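You operate a simulated robot arm through the tools that you are given. There is no shell and no other tool.

You run a simulated robot arm. Do the job below in one go: nothing can be reset, and whatever is moved stays where it is left.

TASK
Heat the hot water to the temperature on the heat card.
Fine: open the outlet valve, start the big pump, then steam switch on and set the heat knob; read the water thermometer.

Only the result counts: the job must be done as asked and must still hold three seconds after the hand-in. Knocking over, shifting, dropping, spilling or breaking anything else fails it.

THE ROBOT
A 6-joint arm with a two-finger gripper, fixed in place. Base frame: the origin is at the foot of the arm, x ahead of it, y to its left, z up. Readings come in mm, degrees, newtons and seconds.
It reaches about 1298 mm from its shoulder. Its first joint turns from -149.0 to 149.0 degrees. Payload 1.57 kg.
Tool frame: the origin (TCP) lies between the finger pads and is the grasp point; the fingertips stand 21 mm ahead of it; z points along the fingers, y is the line along which they close. The gripper opens to 70 mm. The gripper's body begins 50 mm behind the TCP.
Orientation is that of the tool frame in the base frame, as a unit quaternion [w, x, y, z]. With the fingers straight down and closing along the base's y, the tool's x points along the base's -x, its y along +y and its z along -z.

THE INTERFACE
- The arm moves only by the tool drive_tool. Its arguments are lists of equal length, an entry for each row: "gripper": the closure, from 0 (fully open) to 1 (shut); "delta_pos": the shift along the tool's x, y, z in mm, a list of three; "angular": the turn, a rotation vector about the tool's x, y, z in degrees, a list of three. In form: {"gripper": [gripper, ...], "delta_pos": [[dx, dy, dz], ...], "angular": [[wx, wy, wz], ...]}. A call has 1 to 20 rows; each row shifts and turns the commanded pose from where the row before left it, along the tool's axes as they then stand. A row lasts 0.2 s, in which the tool goes at most 50 mm and 8.6 degrees; a call with a longer step from one row to the next is refused whole, and so is a gripper value outside its range. Where a pose cannot be reached the arm comes as near as it can. A force on the tool above 90 N (or 10 N above the force at the start of the call, whichever is more), or a blocked arm, ends the call early, and 0.2 s more pass. The fingers move at their own pace and stop on an object; they squeeze with about 20 N. The grip force told is the motor's: it shows also when the fingers shut on nothing. Time passes only in rows, and 0.2 s behind the last, so rows that do not move let the fingers close. It gives the time, the measured TCP pose, the force on the tool (base axes), the opening and the grip force at its end, in the units of the frame above (readings bear some noise), with the torque about the TCP (base axes, N m) and any sound that the robot's microphone picked up.
- Cameras (640 x 400 px; columns grow to the right, rows downward): "scene" is fixed at [48.8, -651.7, 1520]; the picture's right is [0.86, -0.50, 0.00], its down [-0.20, -0.34, -0.92] and it looks along [0.46, 0.79, -0.39] (base axes); focal length 330 px, centre (320, 200). "wrist" rides on the gripper at [79, 4, -81] in the tool frame; the picture's right is [-0.05, 1.00, 0.00], its down [-0.67, -0.04, -0.74] and it looks along [-0.74, -0.04, 0.67] (tool axes); focal length 256 px, centre (320, 200). There is no depth. A picture from a camera that has moved, and an enlarged one, comes with that camera's place and axes in the base frame and with its lens.
- camera(camera): a new picture of that camera. The clock stands still meanwhile.
- move_column(by): slides the trunk up (or, below 0, down) by that many mm; the arm rides with it, the base frame stays. It gives what a move gives, with no picture.
- close_up(camera, box): a new picture of the part [left, top, right, bottom] of that camera's present view, enlarged. The clock stands still meanwhile.
- close_job(): hands the job in; it is judged then, once.

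Nothing tells you positions but the pictures and the camera data. Unless the task says otherwise, let go and move clear before handing in.

The tools are called after "Request:" as a command line: name --argument value ..., lists and objects as JSON in quotes. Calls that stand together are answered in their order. drive_tool: Moves the arm, as the interface text tells. Its arguments: {"type":"object","properties":{"gripper":{"type":"array","items":{"type":"number"}},"delta_pos":{"type":"array","items":{"type":"array","items":{"type":"number"}}},"angular":{"type":"array","items":{"type":"array","items":{"type":"number"}}}},"required":["gripper","delta_pos","angular"]} The other tools are called the same way: move_column (by) slides the trunk up or down; camera (camera) takes a picture; close_up (camera, box) takes an enlarged picture of a part of a camera's view; close_job () hands the job in.

At the start:

```text
time: 0.0
tool_pos: [367.8, 519.5, 1220.9]
tcp_rot: [-0.001, 0.0, 1.0, 0.0]
wrist_force: [0.5, 0.1, 0.1]
ft_torque: [-0.01, -0.01, -0.04]
grip_width: 70.0
grasp_force: 0.1
trunk travel left (down, up): [-902.0, 68.0]
```

scene: 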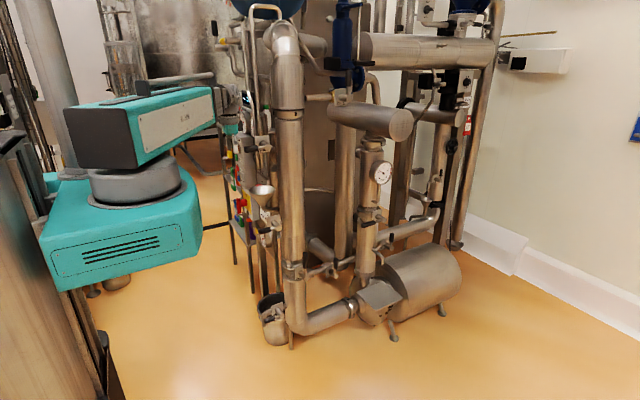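
wrist: 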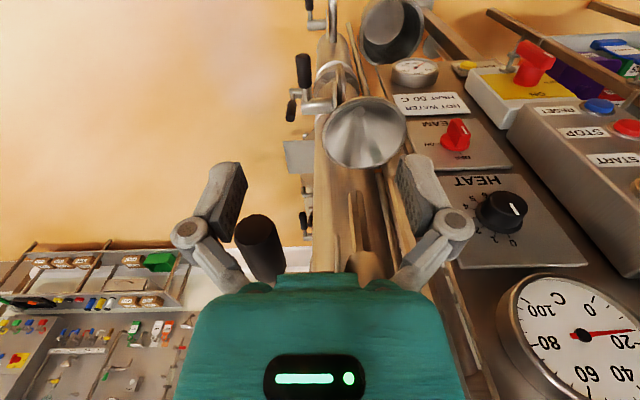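

I see a pilot plant with an upside-down wrist view: a heat card, the steam switch, the heat knob, a pump box with START/STOP, and a thermometer. I'll enlarge the parts of both views before moving.

Request:
close_up --camera "wrist" --box '[380, 40, 640, 200]'

Request:
close_up --camera "wrist" --box '[440, 0, 640, 125]'

Request:
close_up --camera "wrist" --box '[430, 160, 640, 400]'

Request:
close_up --camera "wrist" --box '[270, 0, 430, 100]'

Request:
close_up --camera "wrist" --box '[270, 80, 430, 280]'

Request:
close_up --camera "scene" --box '[200, 100, 320, 260]'

```text
2.46 times, centred on (510, 120) of wrist
camera zoom: at [287.6, 523.4, 1302.0], right [0.05, 1.0, 0.0], down [0.67, -0.04, 0.74], along [0.74, -0.04, -0.67], focal length 630 px, centre (-148, 397)
```

zoom: 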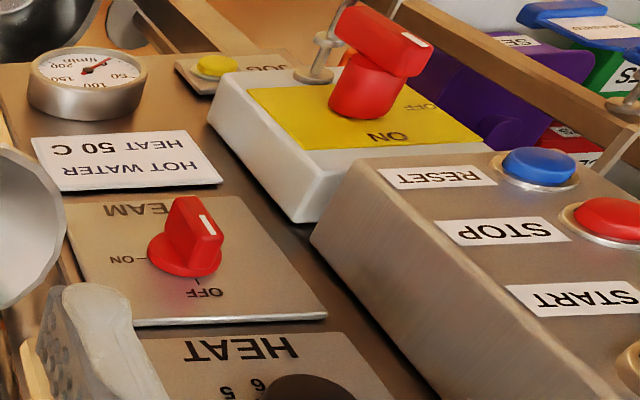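

```text
3.20 times, centred on (540, 62) of wrist
camera zoom: at [287.6, 523.4, 1302.0], right [0.05, 1.0, 0.0], down [0.67, -0.04, 0.74], along [0.74, -0.04, -0.67], focal length 819 px, centre (-384, 640)
```

zoom: 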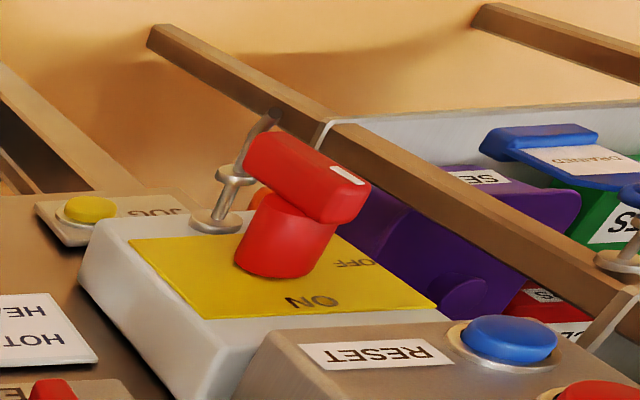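

```text
1.67 times, centred on (535, 280) of wrist
camera zoom: at [287.6, 523.4, 1302.0], right [0.05, 1.0, 0.0], down [0.67, -0.04, 0.74], along [0.74, -0.04, -0.67], focal length 427 px, centre (-38, 67)
```

zoom: 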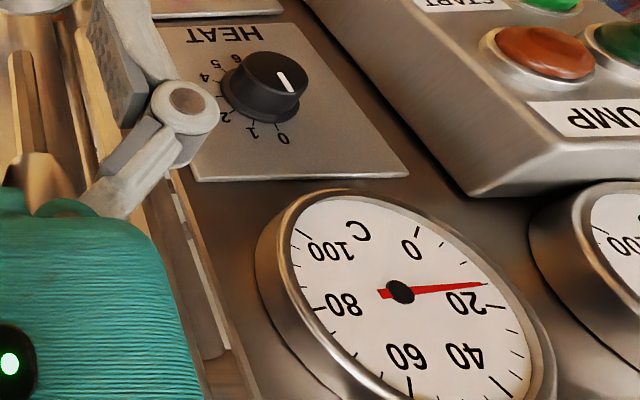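

```text
4.00 times, centred on (350, 50) of wrist
camera zoom: at [287.6, 523.4, 1302.0], right [0.05, 1.0, 0.0], down [0.67, -0.04, 0.74], along [0.74, -0.04, -0.67], focal length 1024 px, centre (200, 800)
```

zoom: 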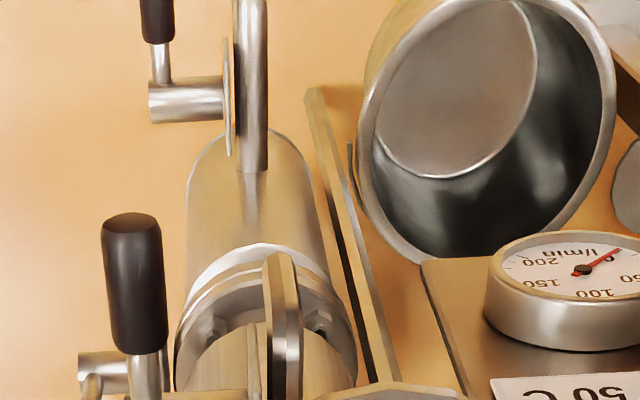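

```text
2.00 times, centred on (350, 180) of wrist
camera zoom: at [287.6, 523.4, 1302.0], right [0.05, 1.0, 0.0], down [0.67, -0.04, 0.74], along [0.74, -0.04, -0.67], focal length 512 px, centre (260, 240)
```

zoom: 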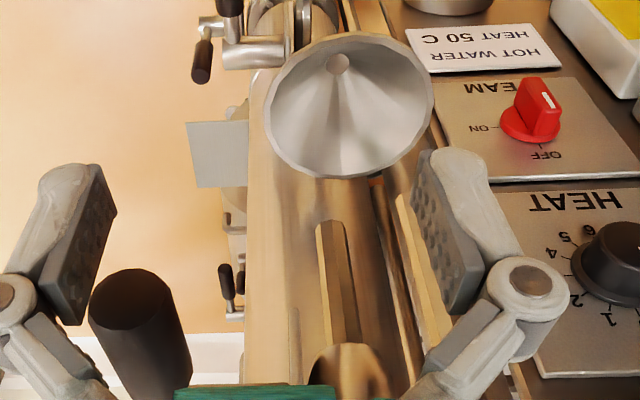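

```text
2.50 times, centred on (260, 180) of scene
camera zoom: at [48.8, -651.7, 1520.0], right [0.86, -0.5, 0.0], down [-0.2, -0.34, -0.92], along [0.46, 0.79, -0.39], focal length 826 px, centre (470, 250)
```

zoom: 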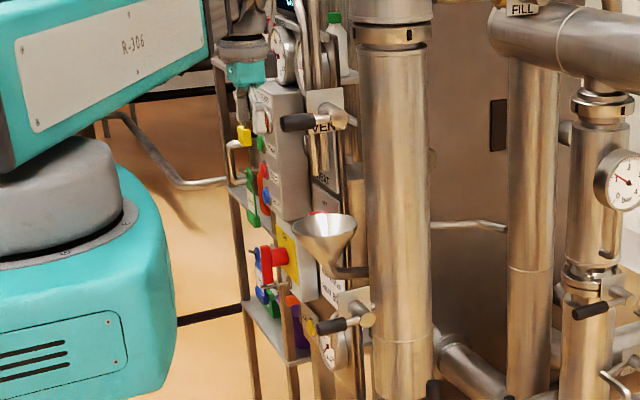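

The card reads HOT WATER HEAT 50 C. I still need to tell the valves and pumps apart, so next I'm enlarging the scene view to read labels.

Request:
close_up --camera "scene" --box '[220, 100, 290, 150]'

Request:
close_up --camera "scene" --box '[225, 150, 295, 200]'

Request:
close_up --camera "scene" --box '[220, 190, 300, 260]'

Request:
close_up --camera "scene" --box '[240, 240, 400, 350]'

Request:
close_up --camera "scene" --box '[320, 90, 480, 200]'

Request:
close_up --camera "scene" --box '[320, 180, 480, 290]'

Request:
close_up --camera "scene" --box '[200, 0, 360, 110]'

Request:
close_up --camera "scene" --box '[360, 0, 520, 110]'

```text
8.00 times, centred on (255, 125) of scene
camera zoom: at [48.8, -651.7, 1520.0], right [0.86, -0.5, 0.0], down [-0.2, -0.34, -0.92], along [0.46, 0.79, -0.39], focal length 2644 px, centre (840, 800)
```

zoom: 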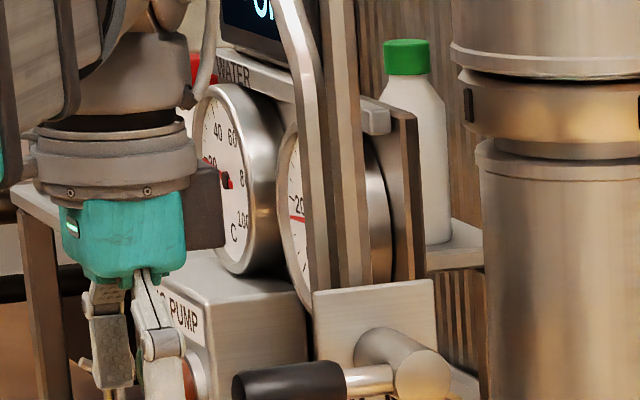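

```text
8.00 times, centred on (260, 175) of scene
camera zoom: at [48.8, -651.7, 1520.0], right [0.86, -0.5, 0.0], down [-0.2, -0.34, -0.92], along [0.46, 0.79, -0.39], focal length 2644 px, centre (800, 400)
```

zoom: 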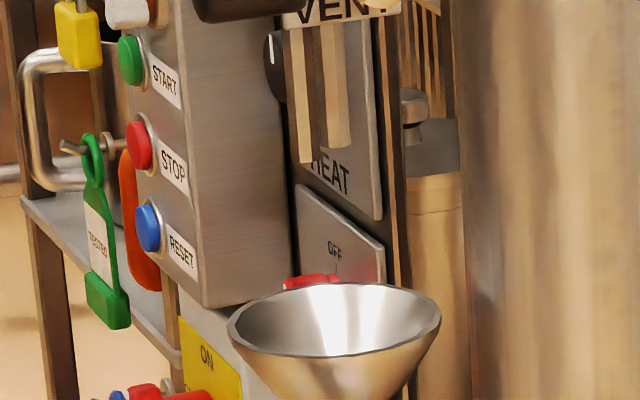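

```text
5.71 times, centred on (260, 225) of scene
camera zoom: at [48.8, -651.7, 1520.0], right [0.86, -0.5, 0.0], down [-0.2, -0.34, -0.92], along [0.46, 0.79, -0.39], focal length 1889 px, centre (663, 57)
```

zoom: 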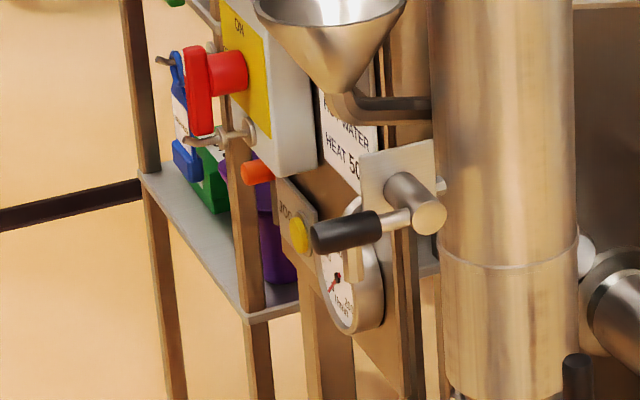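

```text
3.64 times, centred on (320, 295) of scene
camera zoom: at [48.8, -651.7, 1520.0], right [0.86, -0.5, 0.0], down [-0.2, -0.34, -0.92], along [0.46, 0.79, -0.39], focal length 1202 px, centre (320, -146)
```

zoom: 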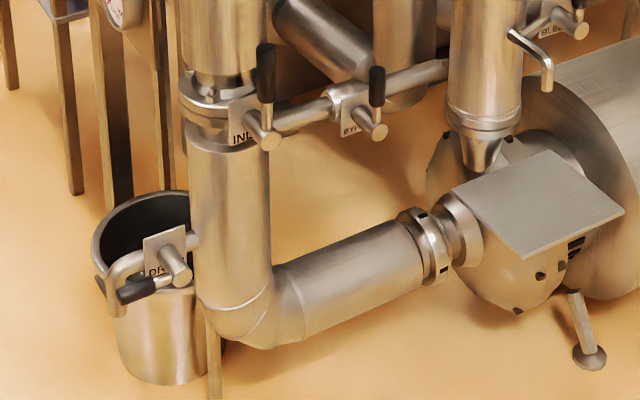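

```text
3.64 times, centred on (400, 145) of scene
camera zoom: at [48.8, -651.7, 1520.0], right [0.86, -0.5, 0.0], down [-0.2, -0.34, -0.92], along [0.46, 0.79, -0.39], focal length 1202 px, centre (29, 400)
```

zoom: 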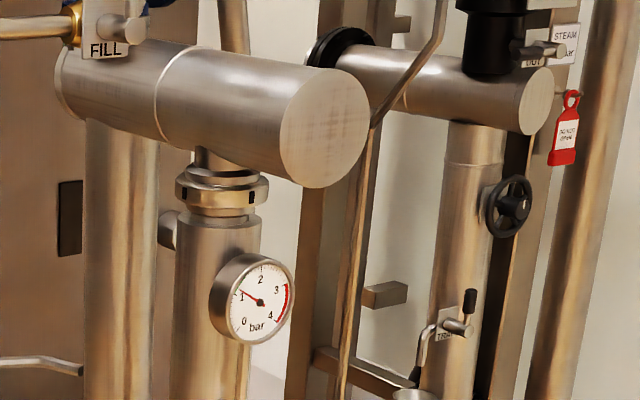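

```text
3.64 times, centred on (400, 235) of scene
camera zoom: at [48.8, -651.7, 1520.0], right [0.86, -0.5, 0.0], down [-0.2, -0.34, -0.92], along [0.46, 0.79, -0.39], focal length 1202 px, centre (29, 73)
```

zoom: 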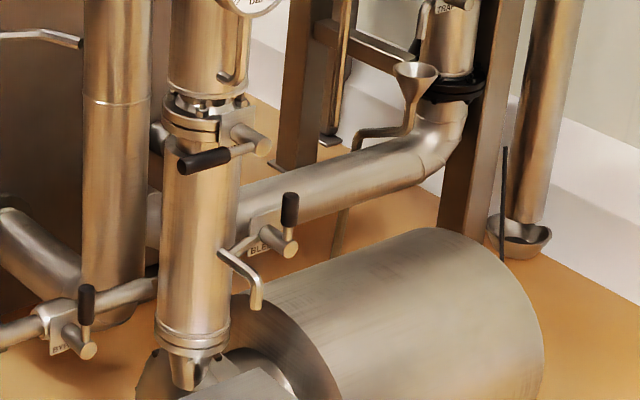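

```text
3.64 times, centred on (280, 55) of scene
camera zoom: at [48.8, -651.7, 1520.0], right [0.86, -0.5, 0.0], down [-0.2, -0.34, -0.92], along [0.46, 0.79, -0.39], focal length 1202 px, centre (466, 727)
```

zoom: 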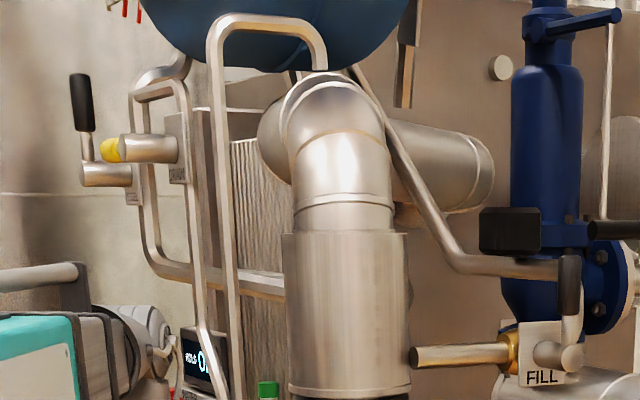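

```text
3.64 times, centred on (440, 55) of scene
camera zoom: at [48.8, -651.7, 1520.0], right [0.86, -0.5, 0.0], down [-0.2, -0.34, -0.92], along [0.46, 0.79, -0.39], focal length 1202 px, centre (-116, 727)
```

zoom: 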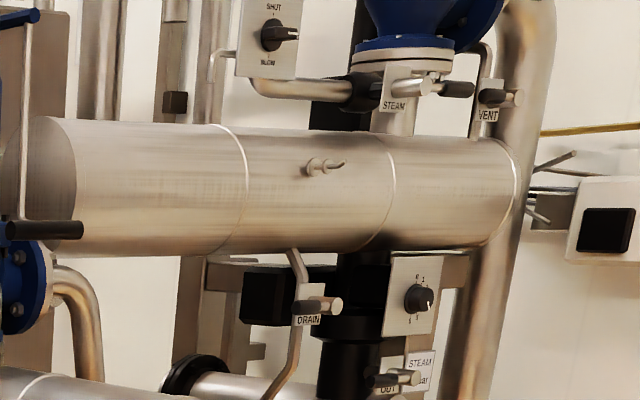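

The vent handle's black grip is only a few centimetres from the gripper, so I'll first back straight away from the plant (tool +x) and then look again.

Request:
drive_tool --gripper '[0, 0, 0, 0]' --delta_pos '[[30, 0, 0], [40, 0, 0], [40, 0, 0], [10, 0, 0]]' --angular '[[0, 0, 0], [0, 0, 0], [0, 0, 0], [0, 0, 0]]'

Request:
camera --camera "wrist"

Request:
camera --camera "scene"

```text
time: 1.0
tool_pos: [245.2, 520.3, 1220.9]
tcp_rot: [0.0, 0.0, 1.0, 0.0]
wrist_force: [-0.1, 0.7, 1.2]
ft_torque: [0.03, -0.02, -0.01]
grip_width: 70.0
grasp_force: 0.1
trunk travel left (down, up): [-902.0, 68.0]
```

```text
taken
camera wrist: at [165.5, 524.2, 1301.9], right [0.05, 1.0, 0.0], down [0.67, -0.04, 0.74], along [0.74, -0.04, -0.67], focal length 256 px, centre (320, 200)
```

wrist: 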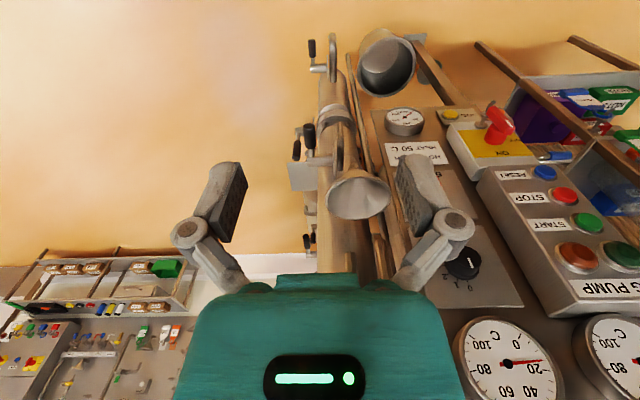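

```text
taken
```

scene: 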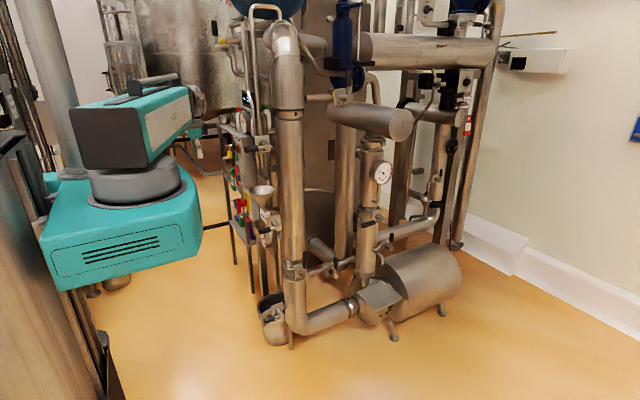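

The wrist is clear of the plant now. The box carrying START/STOP/RESET is labelled "BIG PUMP"; I'm moving left and tilting the tool forward to face the panel squarely and read everything.

Request:
drive_tool --gripper '[0, 0, 0, 0, 0, 0]' --delta_pos '[[20, 40, 0], [20, 40, 0], [0, 40, 0], [0, 40, 0], [0, 20, 0], [0, 0, 0]]' --angular '[[0, -8, 0], [0, -8, 0], [0, -8, 0], [0, -6, 0], [0, 0, 0], [0, 0, 0]]'

Request:
camera --camera "wrist"

Request:
camera --camera "scene"

```text
time: 2.4
tool_pos: [207.6, 699.8, 1245.6]
tcp_rot: [0.26, 0.0, 0.966, -0.001]
wrist_force: [-1.1, 0.8, -0.5]
ft_torque: [0.03, -0.01, 0.01]
grip_width: 69.9
grasp_force: 0.0
out of reach, approached as far as the arm can: row 2, 3, 4
trunk travel left (down, up): [-902.0, 68.0]
```

```text
taken
camera wrist: at [97.4, 704.8, 1276.4], right [0.05, 1.0, 0.03], down [0.2, -0.04, 0.98], along [0.98, -0.04, -0.2], focal length 256 px, centre (320, 200)
```

wrist: 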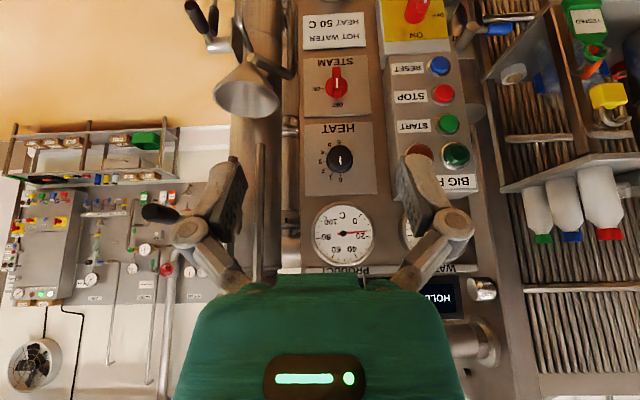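

```text
taken
```

scene: 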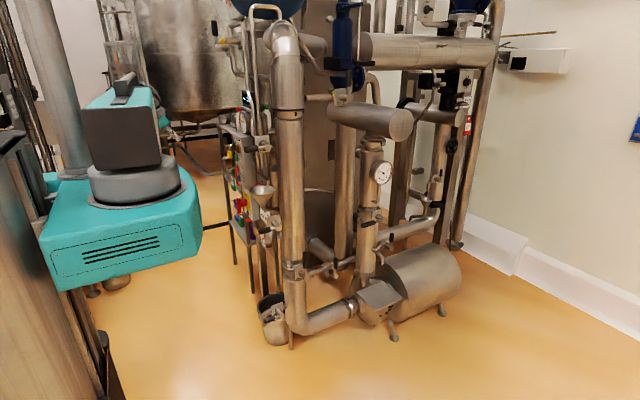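

Now the panel is facing me: STEAM switch, HEAT knob, a PRODUCT thermometer and, behind a finger, the WATER thermometer. I'll zoom for detail.

Request:
close_up --camera "wrist" --box '[290, 40, 480, 200]'

Request:
close_up --camera "wrist" --box '[290, 190, 530, 340]'

Request:
close_up --camera "wrist" --box '[290, 0, 640, 120]'

Request:
close_up --camera "wrist" --box '[0, 110, 240, 310]'

```text
2.50 times, centred on (385, 120) of wrist
camera zoom: at [97.4, 704.8, 1276.4], right [0.05, 1.0, 0.03], down [0.2, -0.04, 0.98], along [0.98, -0.04, -0.2], focal length 640 px, centre (158, 400)
```

zoom: 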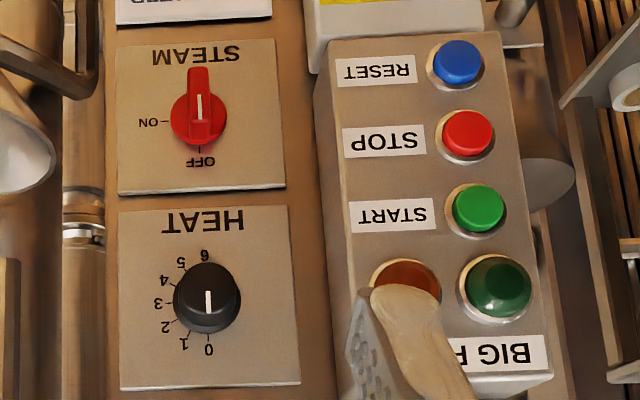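

```text
2.67 times, centred on (410, 265) of wrist
camera zoom: at [97.4, 704.8, 1276.4], right [0.05, 1.0, 0.03], down [0.2, -0.04, 0.98], along [0.98, -0.04, -0.2], focal length 683 px, centre (80, 27)
```

zoom: 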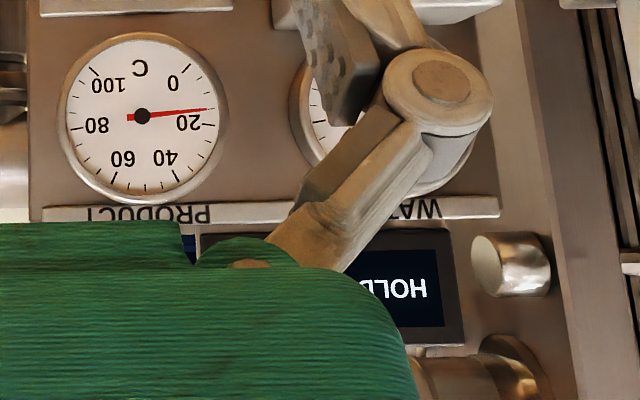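

```text
1.83 times, centred on (465, 60) of wrist
camera zoom: at [97.4, 704.8, 1276.4], right [0.05, 1.0, 0.03], down [0.2, -0.04, 0.98], along [0.98, -0.04, -0.2], focal length 468 px, centre (55, 456)
```

zoom: 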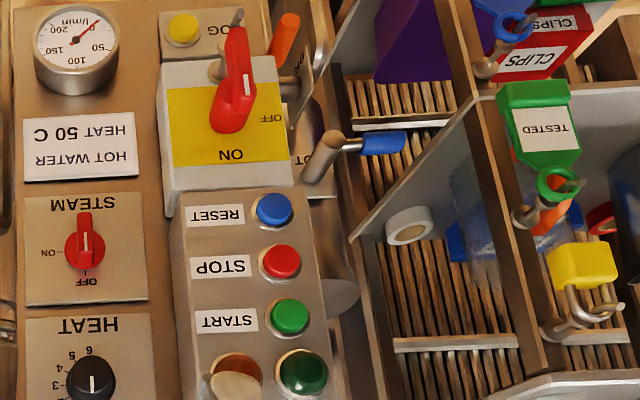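

```text
2.00 times, centred on (120, 210) of wrist
camera zoom: at [97.4, 704.8, 1276.4], right [0.05, 1.0, 0.03], down [0.2, -0.04, 0.98], along [0.98, -0.04, -0.2], focal length 512 px, centre (720, 180)
```

zoom: 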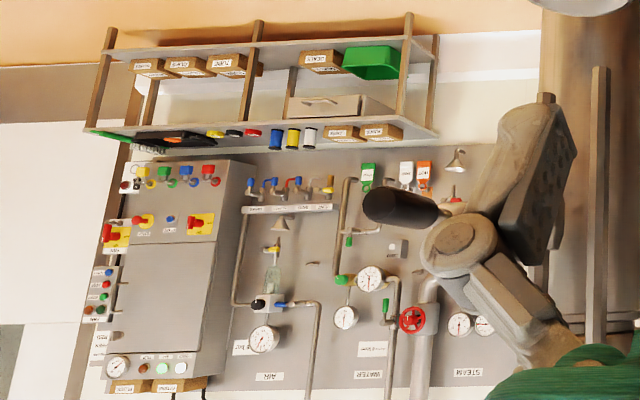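

The water thermometer (WATER, right-hand dial) is a separate gauge from PRODUCT; the steam switch is at OFF (ON is a quarter turn away) and heat is at 0. Now I'll swing round to the open floor on the robot's right to look at the pump valves and find the outlet valve.

Request:
drive_tool --gripper '[0, 0, 0, 0, 0, 0, 0, 0, 0, 0, 0, 0, 0, 0]' --delta_pos '[[0, -40, 0], [0, -45, 0], [0, -45, 0], [0, -45, 0], [0, -45, 0], [0, -45, 0], [0, -45, 0], [0, -45, 0], [-34.6, -20, 20], [-34.6, -20, 20], [-34.6, -20, 20], [-34.6, -10, 20], [-34.6, 0, 20], [0, 0, 0]]' --angular '[[0, 0, 0], [0, 0, 0], [0, 0, 0], [0, 0, 0], [0, 0, 0], [0, 0, 0], [0, 0, 0], [0, 0, 0], [0, 0, 0], [0, 0, 0], [0, 0, 0], [0, 0, 0], [0, 0, 0], [0, 0, 0]]'

Request:
camera --camera "wrist"

Request:
camera --camera "scene"

```text
time: 5.4
tool_pos: [430.8, 433.6, 1245.8]
tcp_rot: [0.258, 0.0, 0.966, 0.0]
wrist_force: [-0.2, -0.1, 1.5]
ft_torque: [0.0, 0.0, 0.0]
grip_width: 69.9
grasp_force: 0.2
out of reach, approached as far as the arm can: row 5, 6, 7, 8, 9, 10, 11
trunk travel left (down, up): [-902.0, 68.0]
```

```text
taken
camera wrist: at [320.6, 438.0, 1276.5], right [0.05, 1.0, 0.03], down [0.2, -0.04, 0.98], along [0.98, -0.04, -0.21], focal length 256 px, centre (320, 200)
```

wrist: 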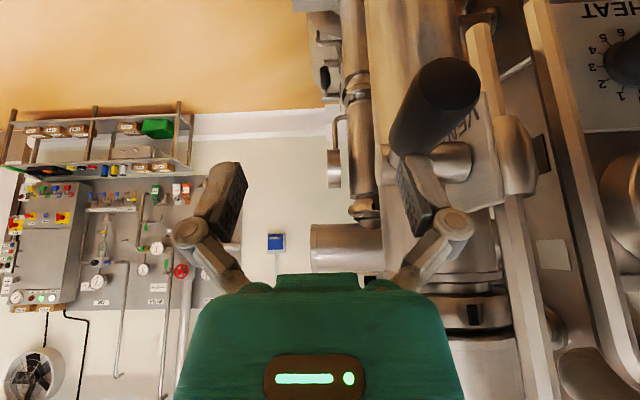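

```text
taken
```

scene: 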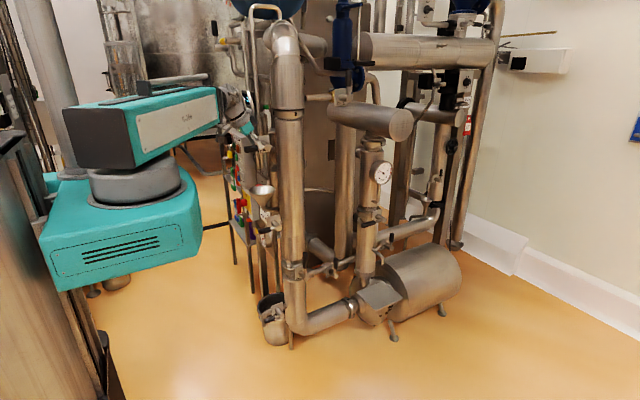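

The arm can't come closer than roughly 600 mm from its base, so it slid near the vent handle. I'll leave along the tangent, away from that handle.

Request:
drive_tool --gripper '[0, 0, 0, 0, 0, 0, 0]' --delta_pos '[[-17.3, -30, 10], [-22, -35, 12.7], [-22, -35, 12.7], [-22, -35, 12.7], [-22, -35, 12.7], [-22, -35, 12.7], [0, 0, 0]]' --angular '[[0, 0, 0], [0, 0, 0], [0, 0, 0], [0, 0, 0], [0, 0, 0], [0, 0, 0], [0, 0, 0]]'

Request:
camera --camera "wrist"

Request:
camera --camera "scene"

```text
time: 7.0
tool_pos: [580.3, 231.7, 1246.2]
tcp_rot: [0.259, 0.0, 0.966, 0.0]
wrist_force: [0.9, 0.1, 0.3]
ft_torque: [0.02, -0.05, 0.0]
grip_width: 69.8
grasp_force: 0.0
out of reach, approached as far as the arm can: row 4
trunk travel left (down, up): [-902.0, 68.0]
```

```text
taken
camera wrist: at [469.6, 235.8, 1276.4], right [0.05, 1.0, 0.03], down [0.2, -0.04, 0.98], along [0.98, -0.04, -0.21], focal length 256 px, centre (320, 200)
```

wrist: 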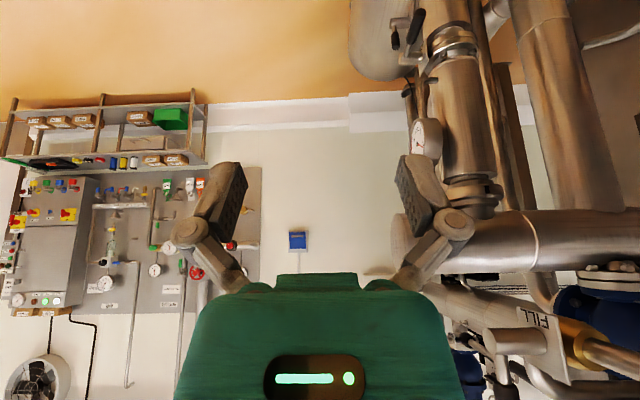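

```text
taken
```

scene: 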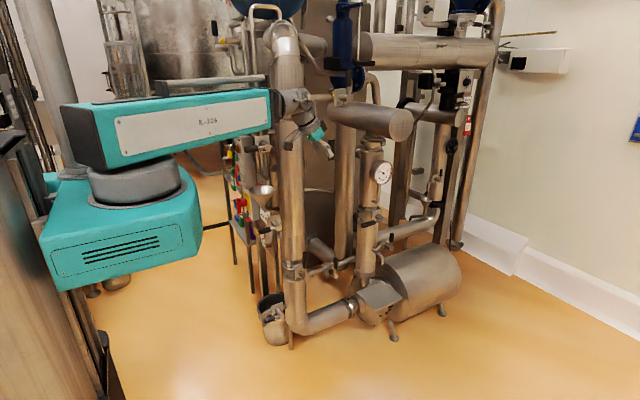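

Now I can see the pump's discharge pipe with its pressure dial and the valve below. Zooming on that.

Request:
close_up --camera "wrist" --box '[340, 0, 540, 125]'

Request:
close_up --camera "scene" --box '[340, 195, 420, 245]'

```text
3.20 times, centred on (440, 62) of wrist
camera zoom: at [469.6, 235.8, 1276.4], right [0.05, 1.0, 0.03], down [0.2, -0.04, 0.98], along [0.98, -0.04, -0.21], focal length 819 px, centre (-64, 640)
```

zoom: 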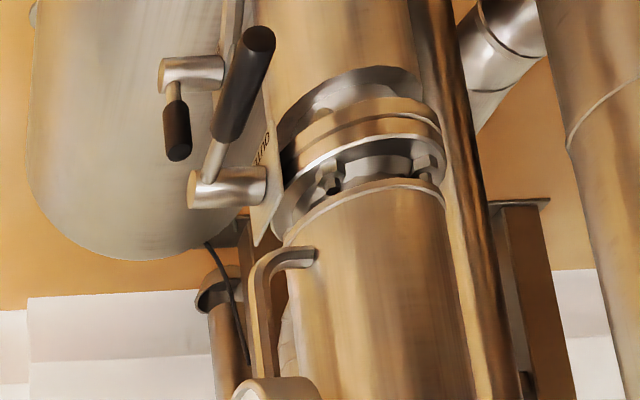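

```text
8.00 times, centred on (380, 220) of scene
camera zoom: at [48.8, -651.7, 1520.0], right [0.86, -0.5, 0.0], down [-0.2, -0.34, -0.92], along [0.46, 0.79, -0.39], focal length 2644 px, centre (-160, 40)
```

zoom: 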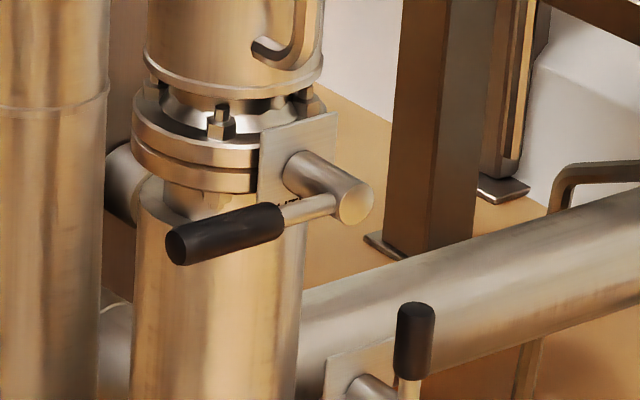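

The outlet valve (plate marked "OUT…") has its hub at about (1041, 430, 800) and its lever lies horizontally toward -x with the black grip spanning x≈906–985 at z≈805; on a vertical pipe this should be closed. I'll move out to x≈830, straighten the tool, and point the fingers to +y in free space.

Request:
drive_tool --gripper '[0, 0, 0, 0, 0, 0, 0, 0, 0, 0, 0]' --delta_pos '[[-34.6, -5, 20], [-38, -5, 22], [-38, -5, 22], [-38, -5, 22], [-38, -5, 22], [-17.3, 0, 10], [0, 0, 0], [0, 0, 0], [0, 0, 0], [0, 0, 0], [0, 0, 0]]' --angular '[[0, 0, 0], [0, 0, 0], [0, 0, 0], [0, 0, 0], [0, 0, 0], [0, 0, 0], [0, 8, 0], [0, 8, 0], [0, 8, 0], [0, 6, 0], [0, 0, 0]]'

Request:
camera --camera "scene"

```text
time: 9.4
tool_pos: [816.7, 206.9, 1221.0]
tcp_rot: [-0.001, 0.0, 1.0, 0.0]
wrist_force: [-0.5, 0.0, -0.3]
ft_torque: [-0.03, -0.02, 0.02]
grip_width: 70.2
grasp_force: 0.1
out of reach, approached as far as the arm can: row 7, 8, 9
trunk travel left (down, up): [-902.0, 68.0]
```

```text
taken
```

scene: 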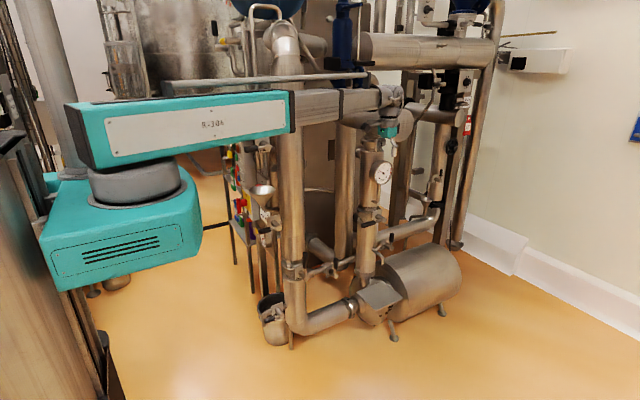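

This is a telescoping boom whose height only changes with the trunk; tilting swings the TCP about a wrist axis ~184 mm up. I'll turn the fingers to point at +y here in the open, following that arc.

Request:
drive_tool --gripper '[0, 0, 0, 0, 0, 0, 0, 0, 0, 0, 0, 0, 0]' --delta_pos '[[0, 0, -1.8], [0, 0.7, -5.3], [0, 2.4, -8.5], [0, 4.9, -11], [0, 8, -12.8], [0, 11.4, -13.6], [0, 15, -13.5], [0, 18.4, -12.4], [0, 21.4, -10.4], [0, 23.7, -7.7], [0, 25.1, -4.4], [0, 6.4, -0.2], [0, 0, 0]]' --angular '[[-8, 0, 0], [-8, 0, 0], [-8, 0, 0], [-8, 0, 0], [-8, 0, 0], [-8, 0, 0], [-8, 0, 0], [-8, 0, 0], [-8, 0, 0], [-8, 0, 0], [-8, 0, 0], [-2, 0, 0], [0, 0, 0]]'

Request:
camera --camera "scene"

Request:
camera --camera "wrist"

```text
time: 12.2
tool_pos: [815.5, 206.1, 1407.0]
tcp_rot: [0.0, 0.001, 0.707, 0.707]
wrist_force: [-1.3, -0.3, -0.3]
ft_torque: [0.0, 0.02, -0.03]
grip_width: 69.9
grasp_force: 0.0
trunk travel left (down, up): [-902.0, 68.0]
```

```text
taken
```

scene: 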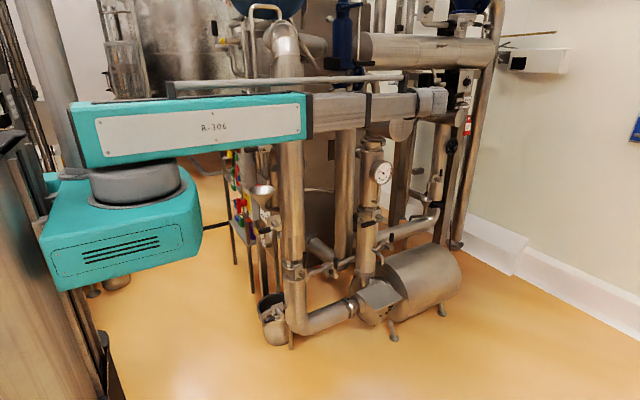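

```text
taken
camera wrist: at [735.5, 123.6, 1411.0], right [0.05, 0.0, 1.0], down [0.67, -0.74, -0.04], along [0.74, 0.67, -0.04], focal length 256 px, centre (320, 200)
```

wrist: 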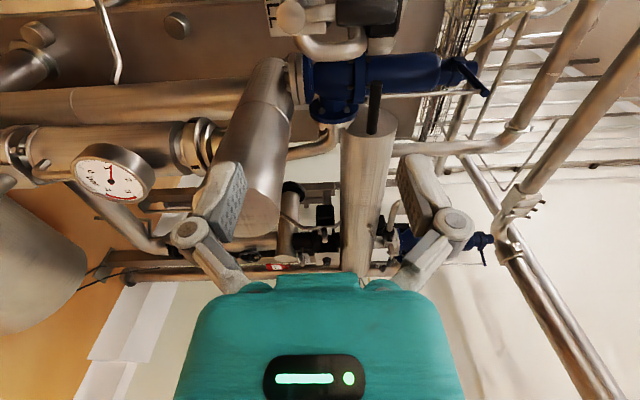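

The fingers now point at +y at z≈1407. Next I slide out to x≈943 (still at y≈206, clear of the pipes) and lower the trunk most of the way, then look.

Request:
drive_tool --gripper '[0.5, 1, 1, 1, 1]' --delta_pos '[[-40, 0, 0], [-45, 0, 0], [-43, 0, 0], [0, 0, 0], [0, 0, 0]]' --angular '[[0, 0, 0], [0, 0, 0], [0, 0, 0], [0, 0, 0], [0, 0, 0]]'

Request:
move_column --by -560

Request:
camera --camera "scene"

Request:
camera --camera "wrist"

```text
time: 13.4
tool_pos: [947.4, 202.1, 1406.1]
tcp_rot: [-0.001, 0.0, 0.708, 0.707]
wrist_force: [0.2, -0.3, -0.6]
ft_torque: [-0.03, 0.0, -0.02]
grip_width: 0.0
grasp_force: 19.7
trunk travel left (down, up): [-902.0, 68.0]
```

```text
refused: -560 is not a number from -400 to 400
```

```text
taken
```

scene: 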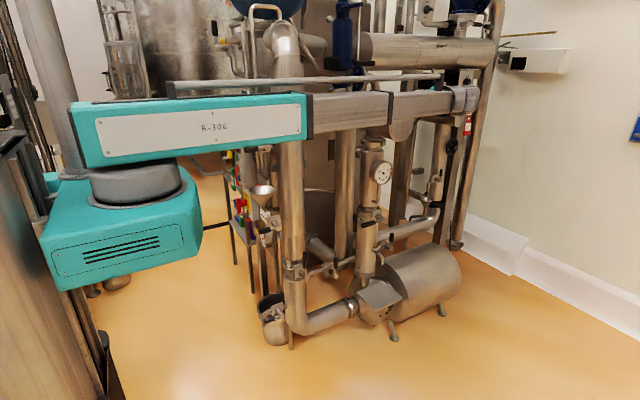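

```text
taken
camera wrist: at [867.7, 121.4, 1410.6], right [0.05, 0.0, 1.0], down [0.67, -0.74, -0.03], along [0.74, 0.67, -0.04], focal length 256 px, centre (320, 200)
```

wrist: 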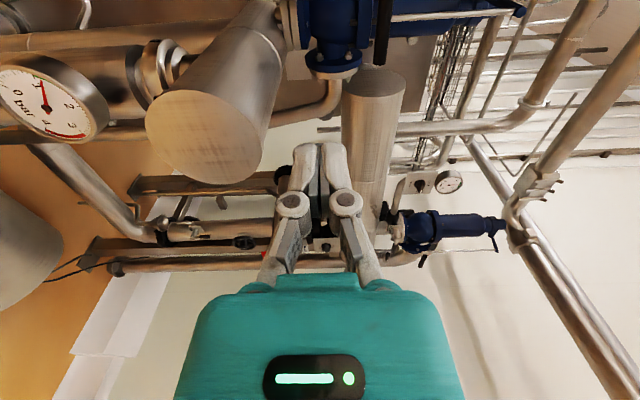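

The trunk slides at most 400 mm per call. I'll lower it in two steps and look.

Request:
move_column --by -400

Request:
move_column --by -180

Request:
camera --camera "scene"

Request:
camera --camera "wrist"

```text
time: 17.2
tool_pos: [947.3, 202.7, 1007.0]
tcp_rot: [-0.001, -0.001, 0.708, 0.706]
wrist_force: [0.0, -0.6, -0.1]
ft_torque: [0.0, 0.02, 0.01]
grip_width: 0.1
grasp_force: 20.5
trunk travel left (down, up): [-502.0, 468.0]
```

```text
time: 19.2
tool_pos: [946.2, 202.7, 827.6]
tcp_rot: [0.0, 0.0, 0.708, 0.707]
wrist_force: [0.6, -0.7, -0.2]
ft_torque: [0.01, 0.0, 0.01]
grip_width: 0.2
grasp_force: 20.0
trunk travel left (down, up): [-322.0, 648.0]
```

```text
taken
```

scene: 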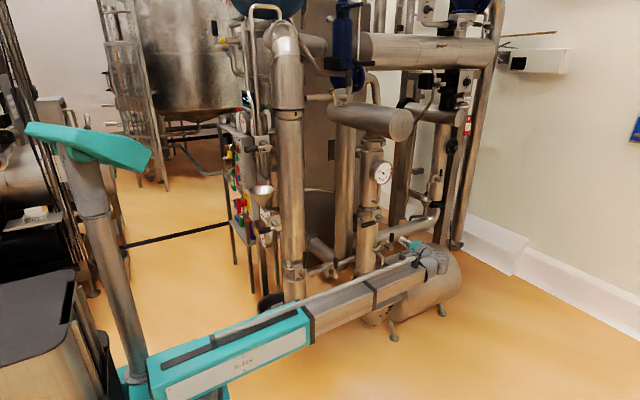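

```text
taken
camera wrist: at [867.1, 121.4, 830.9], right [0.05, 0.0, 1.0], down [0.67, -0.74, -0.03], along [0.74, 0.67, -0.04], focal length 256 px, centre (320, 200)
```

wrist: 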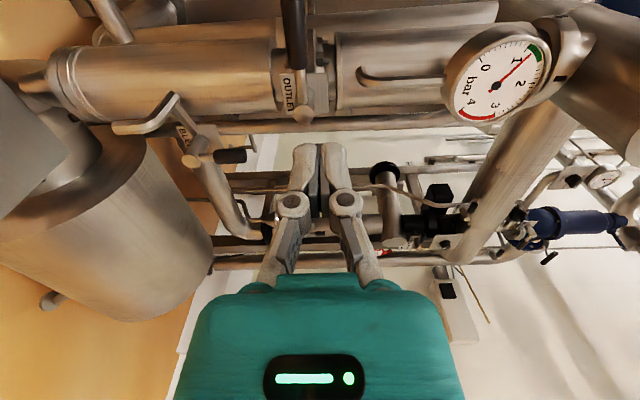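

The label reads OUTLET; I can see its lever pointing toward -x (top of this rotated picture). Zooming to refine its position.

Request:
close_up --camera "wrist" --box '[150, 0, 390, 150]'

Request:
close_up --camera "scene" --box '[350, 150, 450, 270]'

```text
2.67 times, centred on (270, 75) of wrist
camera zoom: at [867.1, 121.4, 830.9], right [0.05, 0.0, 1.0], down [0.67, -0.74, -0.03], along [0.74, 0.67, -0.04], focal length 683 px, centre (453, 533)
```

zoom: 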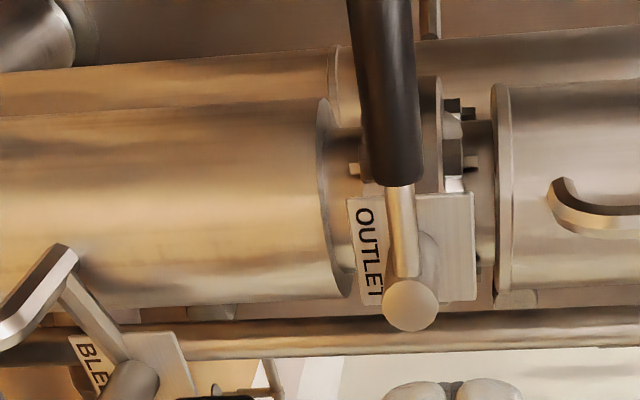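

```text
3.33 times, centred on (400, 210) of scene
camera zoom: at [48.8, -651.7, 1520.0], right [0.86, -0.5, 0.0], down [-0.2, -0.34, -0.92], along [0.46, 0.79, -0.39], focal length 1102 px, centre (53, 167)
```

zoom: 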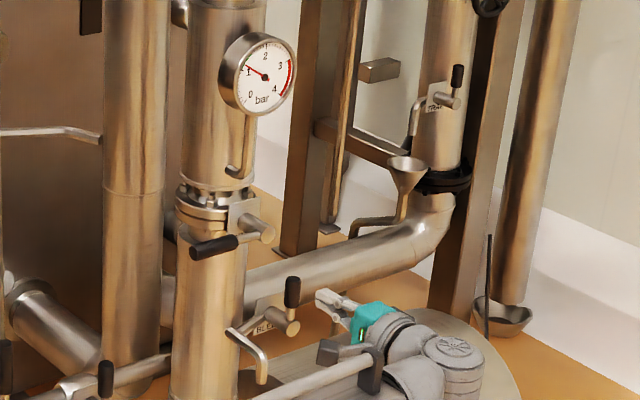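

The wrist view confirms the hub at (1041, 430, 800) and the lever near z≈800. I'll drop 60 mm so the closed fingers are below the grip, then advance to y≈400 and check.

Request:
move_column --by -62

Request:
drive_tool --gripper '[1, 1, 1, 1, 1, 1]' --delta_pos '[[0, 0, 30], [0, 0, 45], [0, 0, 45], [0, 0, 45], [0, 0, 25], [0, 0, 0]]' --angular '[[0, 0, 0], [0, 0, 0], [0, 0, 0], [0, 0, 0], [0, 0, 0], [0, 0, 0]]'

Request:
camera --camera "wrist"

Request:
close_up --camera "scene" --box '[330, 150, 450, 270]'

```text
time: 20.2
tool_pos: [947.3, 203.2, 764.2]
tcp_rot: [0.0, 0.001, 0.708, 0.707]
wrist_force: [-0.2, 0.3, -0.5]
ft_torque: [-0.02, 0.0, 0.01]
grip_width: 0.0
grasp_force: 20.0
trunk travel left (down, up): [-260.0, 710.0]
```

```text
time: 21.6
tool_pos: [947.4, 393.7, 765.2]
tcp_rot: [0.0, 0.0, 0.708, 0.706]
wrist_force: [0.7, 0.1, -0.9]
ft_torque: [-0.01, 0.01, -0.02]
grip_width: 0.0
grasp_force: 20.4
trunk travel left (down, up): [-260.0, 710.0]
```

```text
taken
camera wrist: at [867.2, 312.7, 768.8], right [0.05, 0.0, 1.0], down [0.67, -0.75, -0.03], along [0.74, 0.67, -0.04], focal length 256 px, centre (320, 200)
```

wrist: 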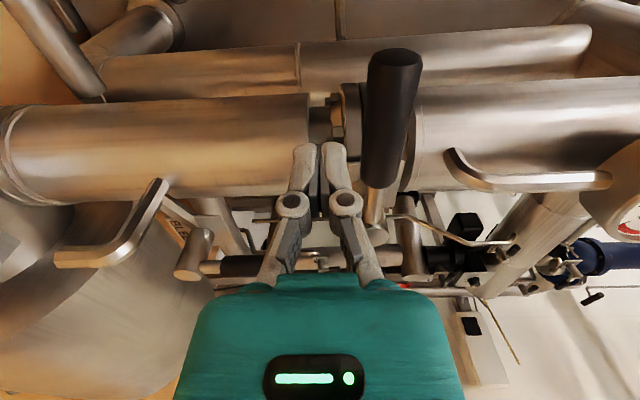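

```text
3.33 times, centred on (390, 210) of scene
camera zoom: at [48.8, -651.7, 1520.0], right [0.86, -0.5, 0.0], down [-0.2, -0.34, -0.92], along [0.46, 0.79, -0.39], focal length 1102 px, centre (87, 167)
```

zoom: 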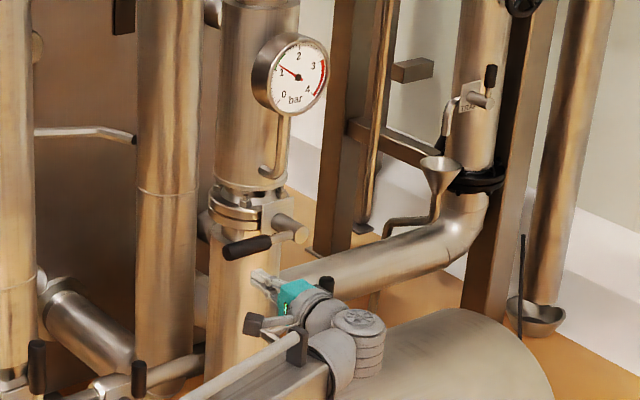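

The fingers are below the grip. I'll advance 28 mm so the tips sit under the lever, then push up with the trunk in small steps.

Request:
drive_tool --gripper '[1, 1, 1]' --delta_pos '[[0, 0, 14], [0, 0, 14], [0, 0, 0]]' --angular '[[0, 0, 0], [0, 0, 0], [0, 0, 0]]'

Request:
move_column --by 35

Request:
camera --camera "wrist"

Request:
close_up --camera "scene" --box '[330, 150, 450, 270]'

```text
time: 22.4
tool_pos: [948.1, 422.4, 763.9]
tcp_rot: [-0.001, 0.001, 0.708, 0.706]
wrist_force: [-0.4, -0.2, 0.6]
ft_torque: [-0.04, 0.01, 0.03]
grip_width: 0.1
grasp_force: 19.4
trunk travel left (down, up): [-260.0, 710.0]
```

```text
time: 23.2
tool_pos: [947.9, 420.8, 799.5]
tcp_rot: [0.0, 0.0, 0.707, 0.707]
wrist_force: [0.3, -0.6, -0.6]
ft_torque: [0.01, -0.03, 0.01]
grip_width: 0.2
grasp_force: 20.0
trunk travel left (down, up): [-295.0, 675.0]
```

```text
taken
camera wrist: at [868.1, 340.2, 804.0], right [0.05, 0.0, 1.0], down [0.67, -0.75, -0.04], along [0.74, 0.67, -0.04], focal length 256 px, centre (320, 200)
```

wrist: 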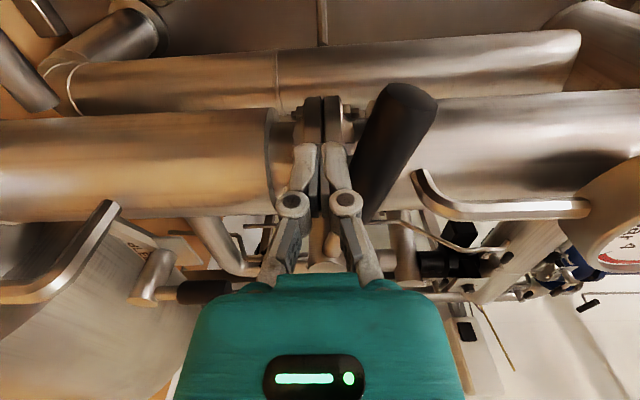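

```text
3.33 times, centred on (390, 210) of scene
camera zoom: at [48.8, -651.7, 1520.0], right [0.86, -0.5, 0.0], down [-0.2, -0.34, -0.92], along [0.46, 0.79, -0.39], focal length 1102 px, centre (87, 167)
```

zoom: 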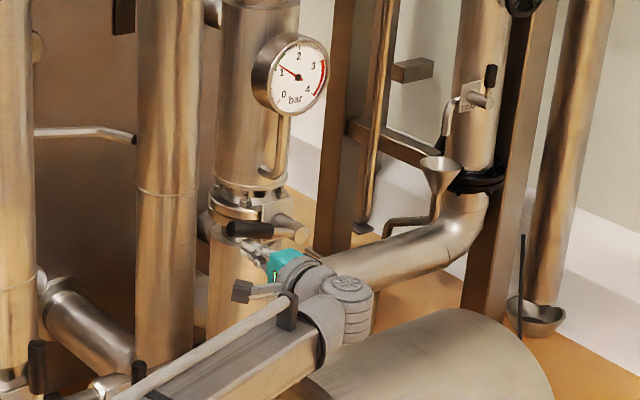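

The lever turns upward freely. Continuing up another 50 mm, then I'll push toward +x.

Request:
move_column --by 50

Request:
drive_tool --gripper '[1, 1, 1, 1]' --delta_pos '[[-12, 0, 0], [-12, 0, 0], [-12, 0, 0], [0, 0, 0]]' --angular '[[0, 0, 0], [0, 0, 0], [0, 0, 0], [0, 0, 0]]'

Request:
camera --camera "wrist"

Request:
close_up --camera "scene" --box '[330, 150, 450, 270]'

```text
time: 24.2
tool_pos: [947.8, 421.6, 850.8]
tcp_rot: [0.001, 0.0, 0.708, 0.706]
wrist_force: [-0.7, -0.1, 0.0]
ft_torque: [-0.04, 0.0, 0.01]
grip_width: 0.0
grasp_force: 19.7
trunk travel left (down, up): [-345.0, 625.0]
```

```text
time: 25.2
tool_pos: [983.5, 421.8, 849.8]
tcp_rot: [-0.001, 0.0, 0.708, 0.707]
wrist_force: [0.0, 0.3, 0.4]
ft_torque: [0.03, -0.02, -0.01]
grip_width: 0.3
grasp_force: 19.5
trunk travel left (down, up): [-345.0, 625.0]
```

```text
taken
camera wrist: at [904.0, 340.3, 853.9], right [0.05, 0.0, 1.0], down [0.67, -0.75, -0.04], along [0.74, 0.67, -0.04], focal length 256 px, centre (320, 200)
```

wrist: 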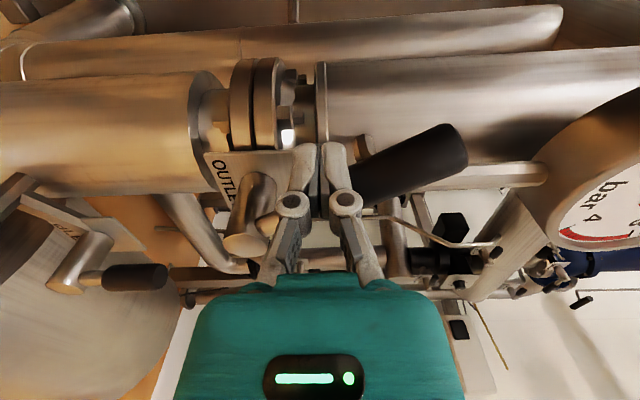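

```text
3.33 times, centred on (390, 210) of scene
camera zoom: at [48.8, -651.7, 1520.0], right [0.86, -0.5, 0.0], down [-0.2, -0.34, -0.92], along [0.46, 0.79, -0.39], focal length 1102 px, centre (87, 167)
```

zoom: 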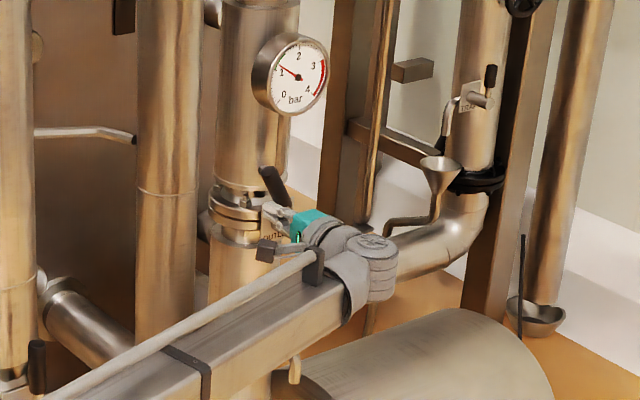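

The lever is at roughly 58°. Raising 20 mm more and pushing on toward +x to bring it upright.

Request:
move_column --by 20

Request:
drive_tool --gripper '[1, 1, 1, 1, 1]' --delta_pos '[[-10, 0, 0], [-10, 0, 0], [-10, 0, 0], [-6, 0, 0], [0, 0, 0]]' --angular '[[0, 0, 0], [0, 0, 0], [0, 0, 0], [0, 0, 0], [0, 0, 0]]'

Request:
camera --camera "wrist"

Request:
close_up --camera "scene" --box '[330, 150, 450, 270]'

```text
time: 25.8
tool_pos: [983.5, 421.6, 868.9]
tcp_rot: [0.0, 0.0, 0.707, 0.707]
wrist_force: [-0.5, 0.7, 0.4]
ft_torque: [-0.03, -0.03, 0.05]
grip_width: 0.0
grasp_force: 19.9
trunk travel left (down, up): [-365.0, 605.0]
```

```text
time: 27.0
tool_pos: [1020.1, 422.1, 869.9]
tcp_rot: [0.0, 0.0, 0.707, 0.707]
wrist_force: [-0.3, -0.4, 0.0]
ft_torque: [0.02, -0.02, 0.01]
grip_width: 0.1
grasp_force: 19.2
trunk travel left (down, up): [-365.0, 605.0]
```

```text
taken
camera wrist: at [939.8, 340.4, 873.9], right [0.05, 0.0, 1.0], down [0.67, -0.74, -0.04], along [0.74, 0.67, -0.04], focal length 256 px, centre (320, 200)
```

wrist: 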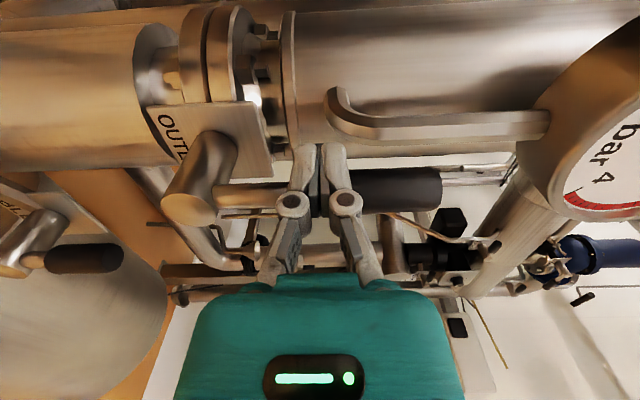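

```text
3.33 times, centred on (390, 210) of scene
camera zoom: at [48.8, -651.7, 1520.0], right [0.86, -0.5, 0.0], down [-0.2, -0.34, -0.92], along [0.46, 0.79, -0.39], focal length 1102 px, centre (87, 167)
```

zoom: 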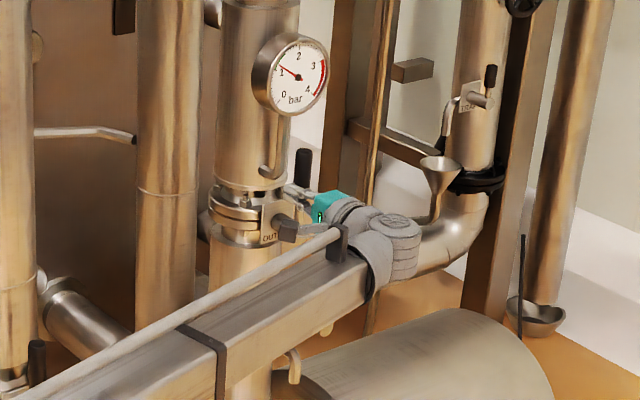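

The lever is practically upright. A few more small millimetre steps to seat it at its stop, watching the force.

Request:
drive_tool --gripper '[1, 1, 1]' --delta_pos '[[-2, 0, 0], [-2, 0, 0], [0, 0, 0]]' --angular '[[0, 0, 0], [0, 0, 0], [0, 0, 0]]'

Request:
close_up --camera "wrist" --box '[130, 80, 530, 330]'

```text
time: 27.8
tool_pos: [1020.4, 421.7, 870.3]
tcp_rot: [-0.001, -0.001, 0.708, 0.706]
wrist_force: [-21.9, -4.1, -8.5]
ft_torque: [-0.13, 0.12, 0.21]
grip_width: 5.7
grasp_force: 28.5
trunk travel left (down, up): [-365.0, 605.0]
```

```text
1.60 times, centred on (330, 205) of wrist
camera zoom: at [941.4, 340.2, 874.3], right [0.05, 0.0, 1.0], down [0.67, -0.74, -0.03], along [0.74, 0.67, -0.04], focal length 410 px, centre (304, 192)
```

zoom: 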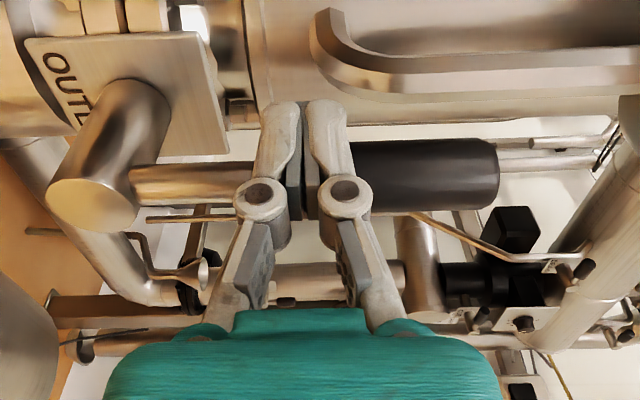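

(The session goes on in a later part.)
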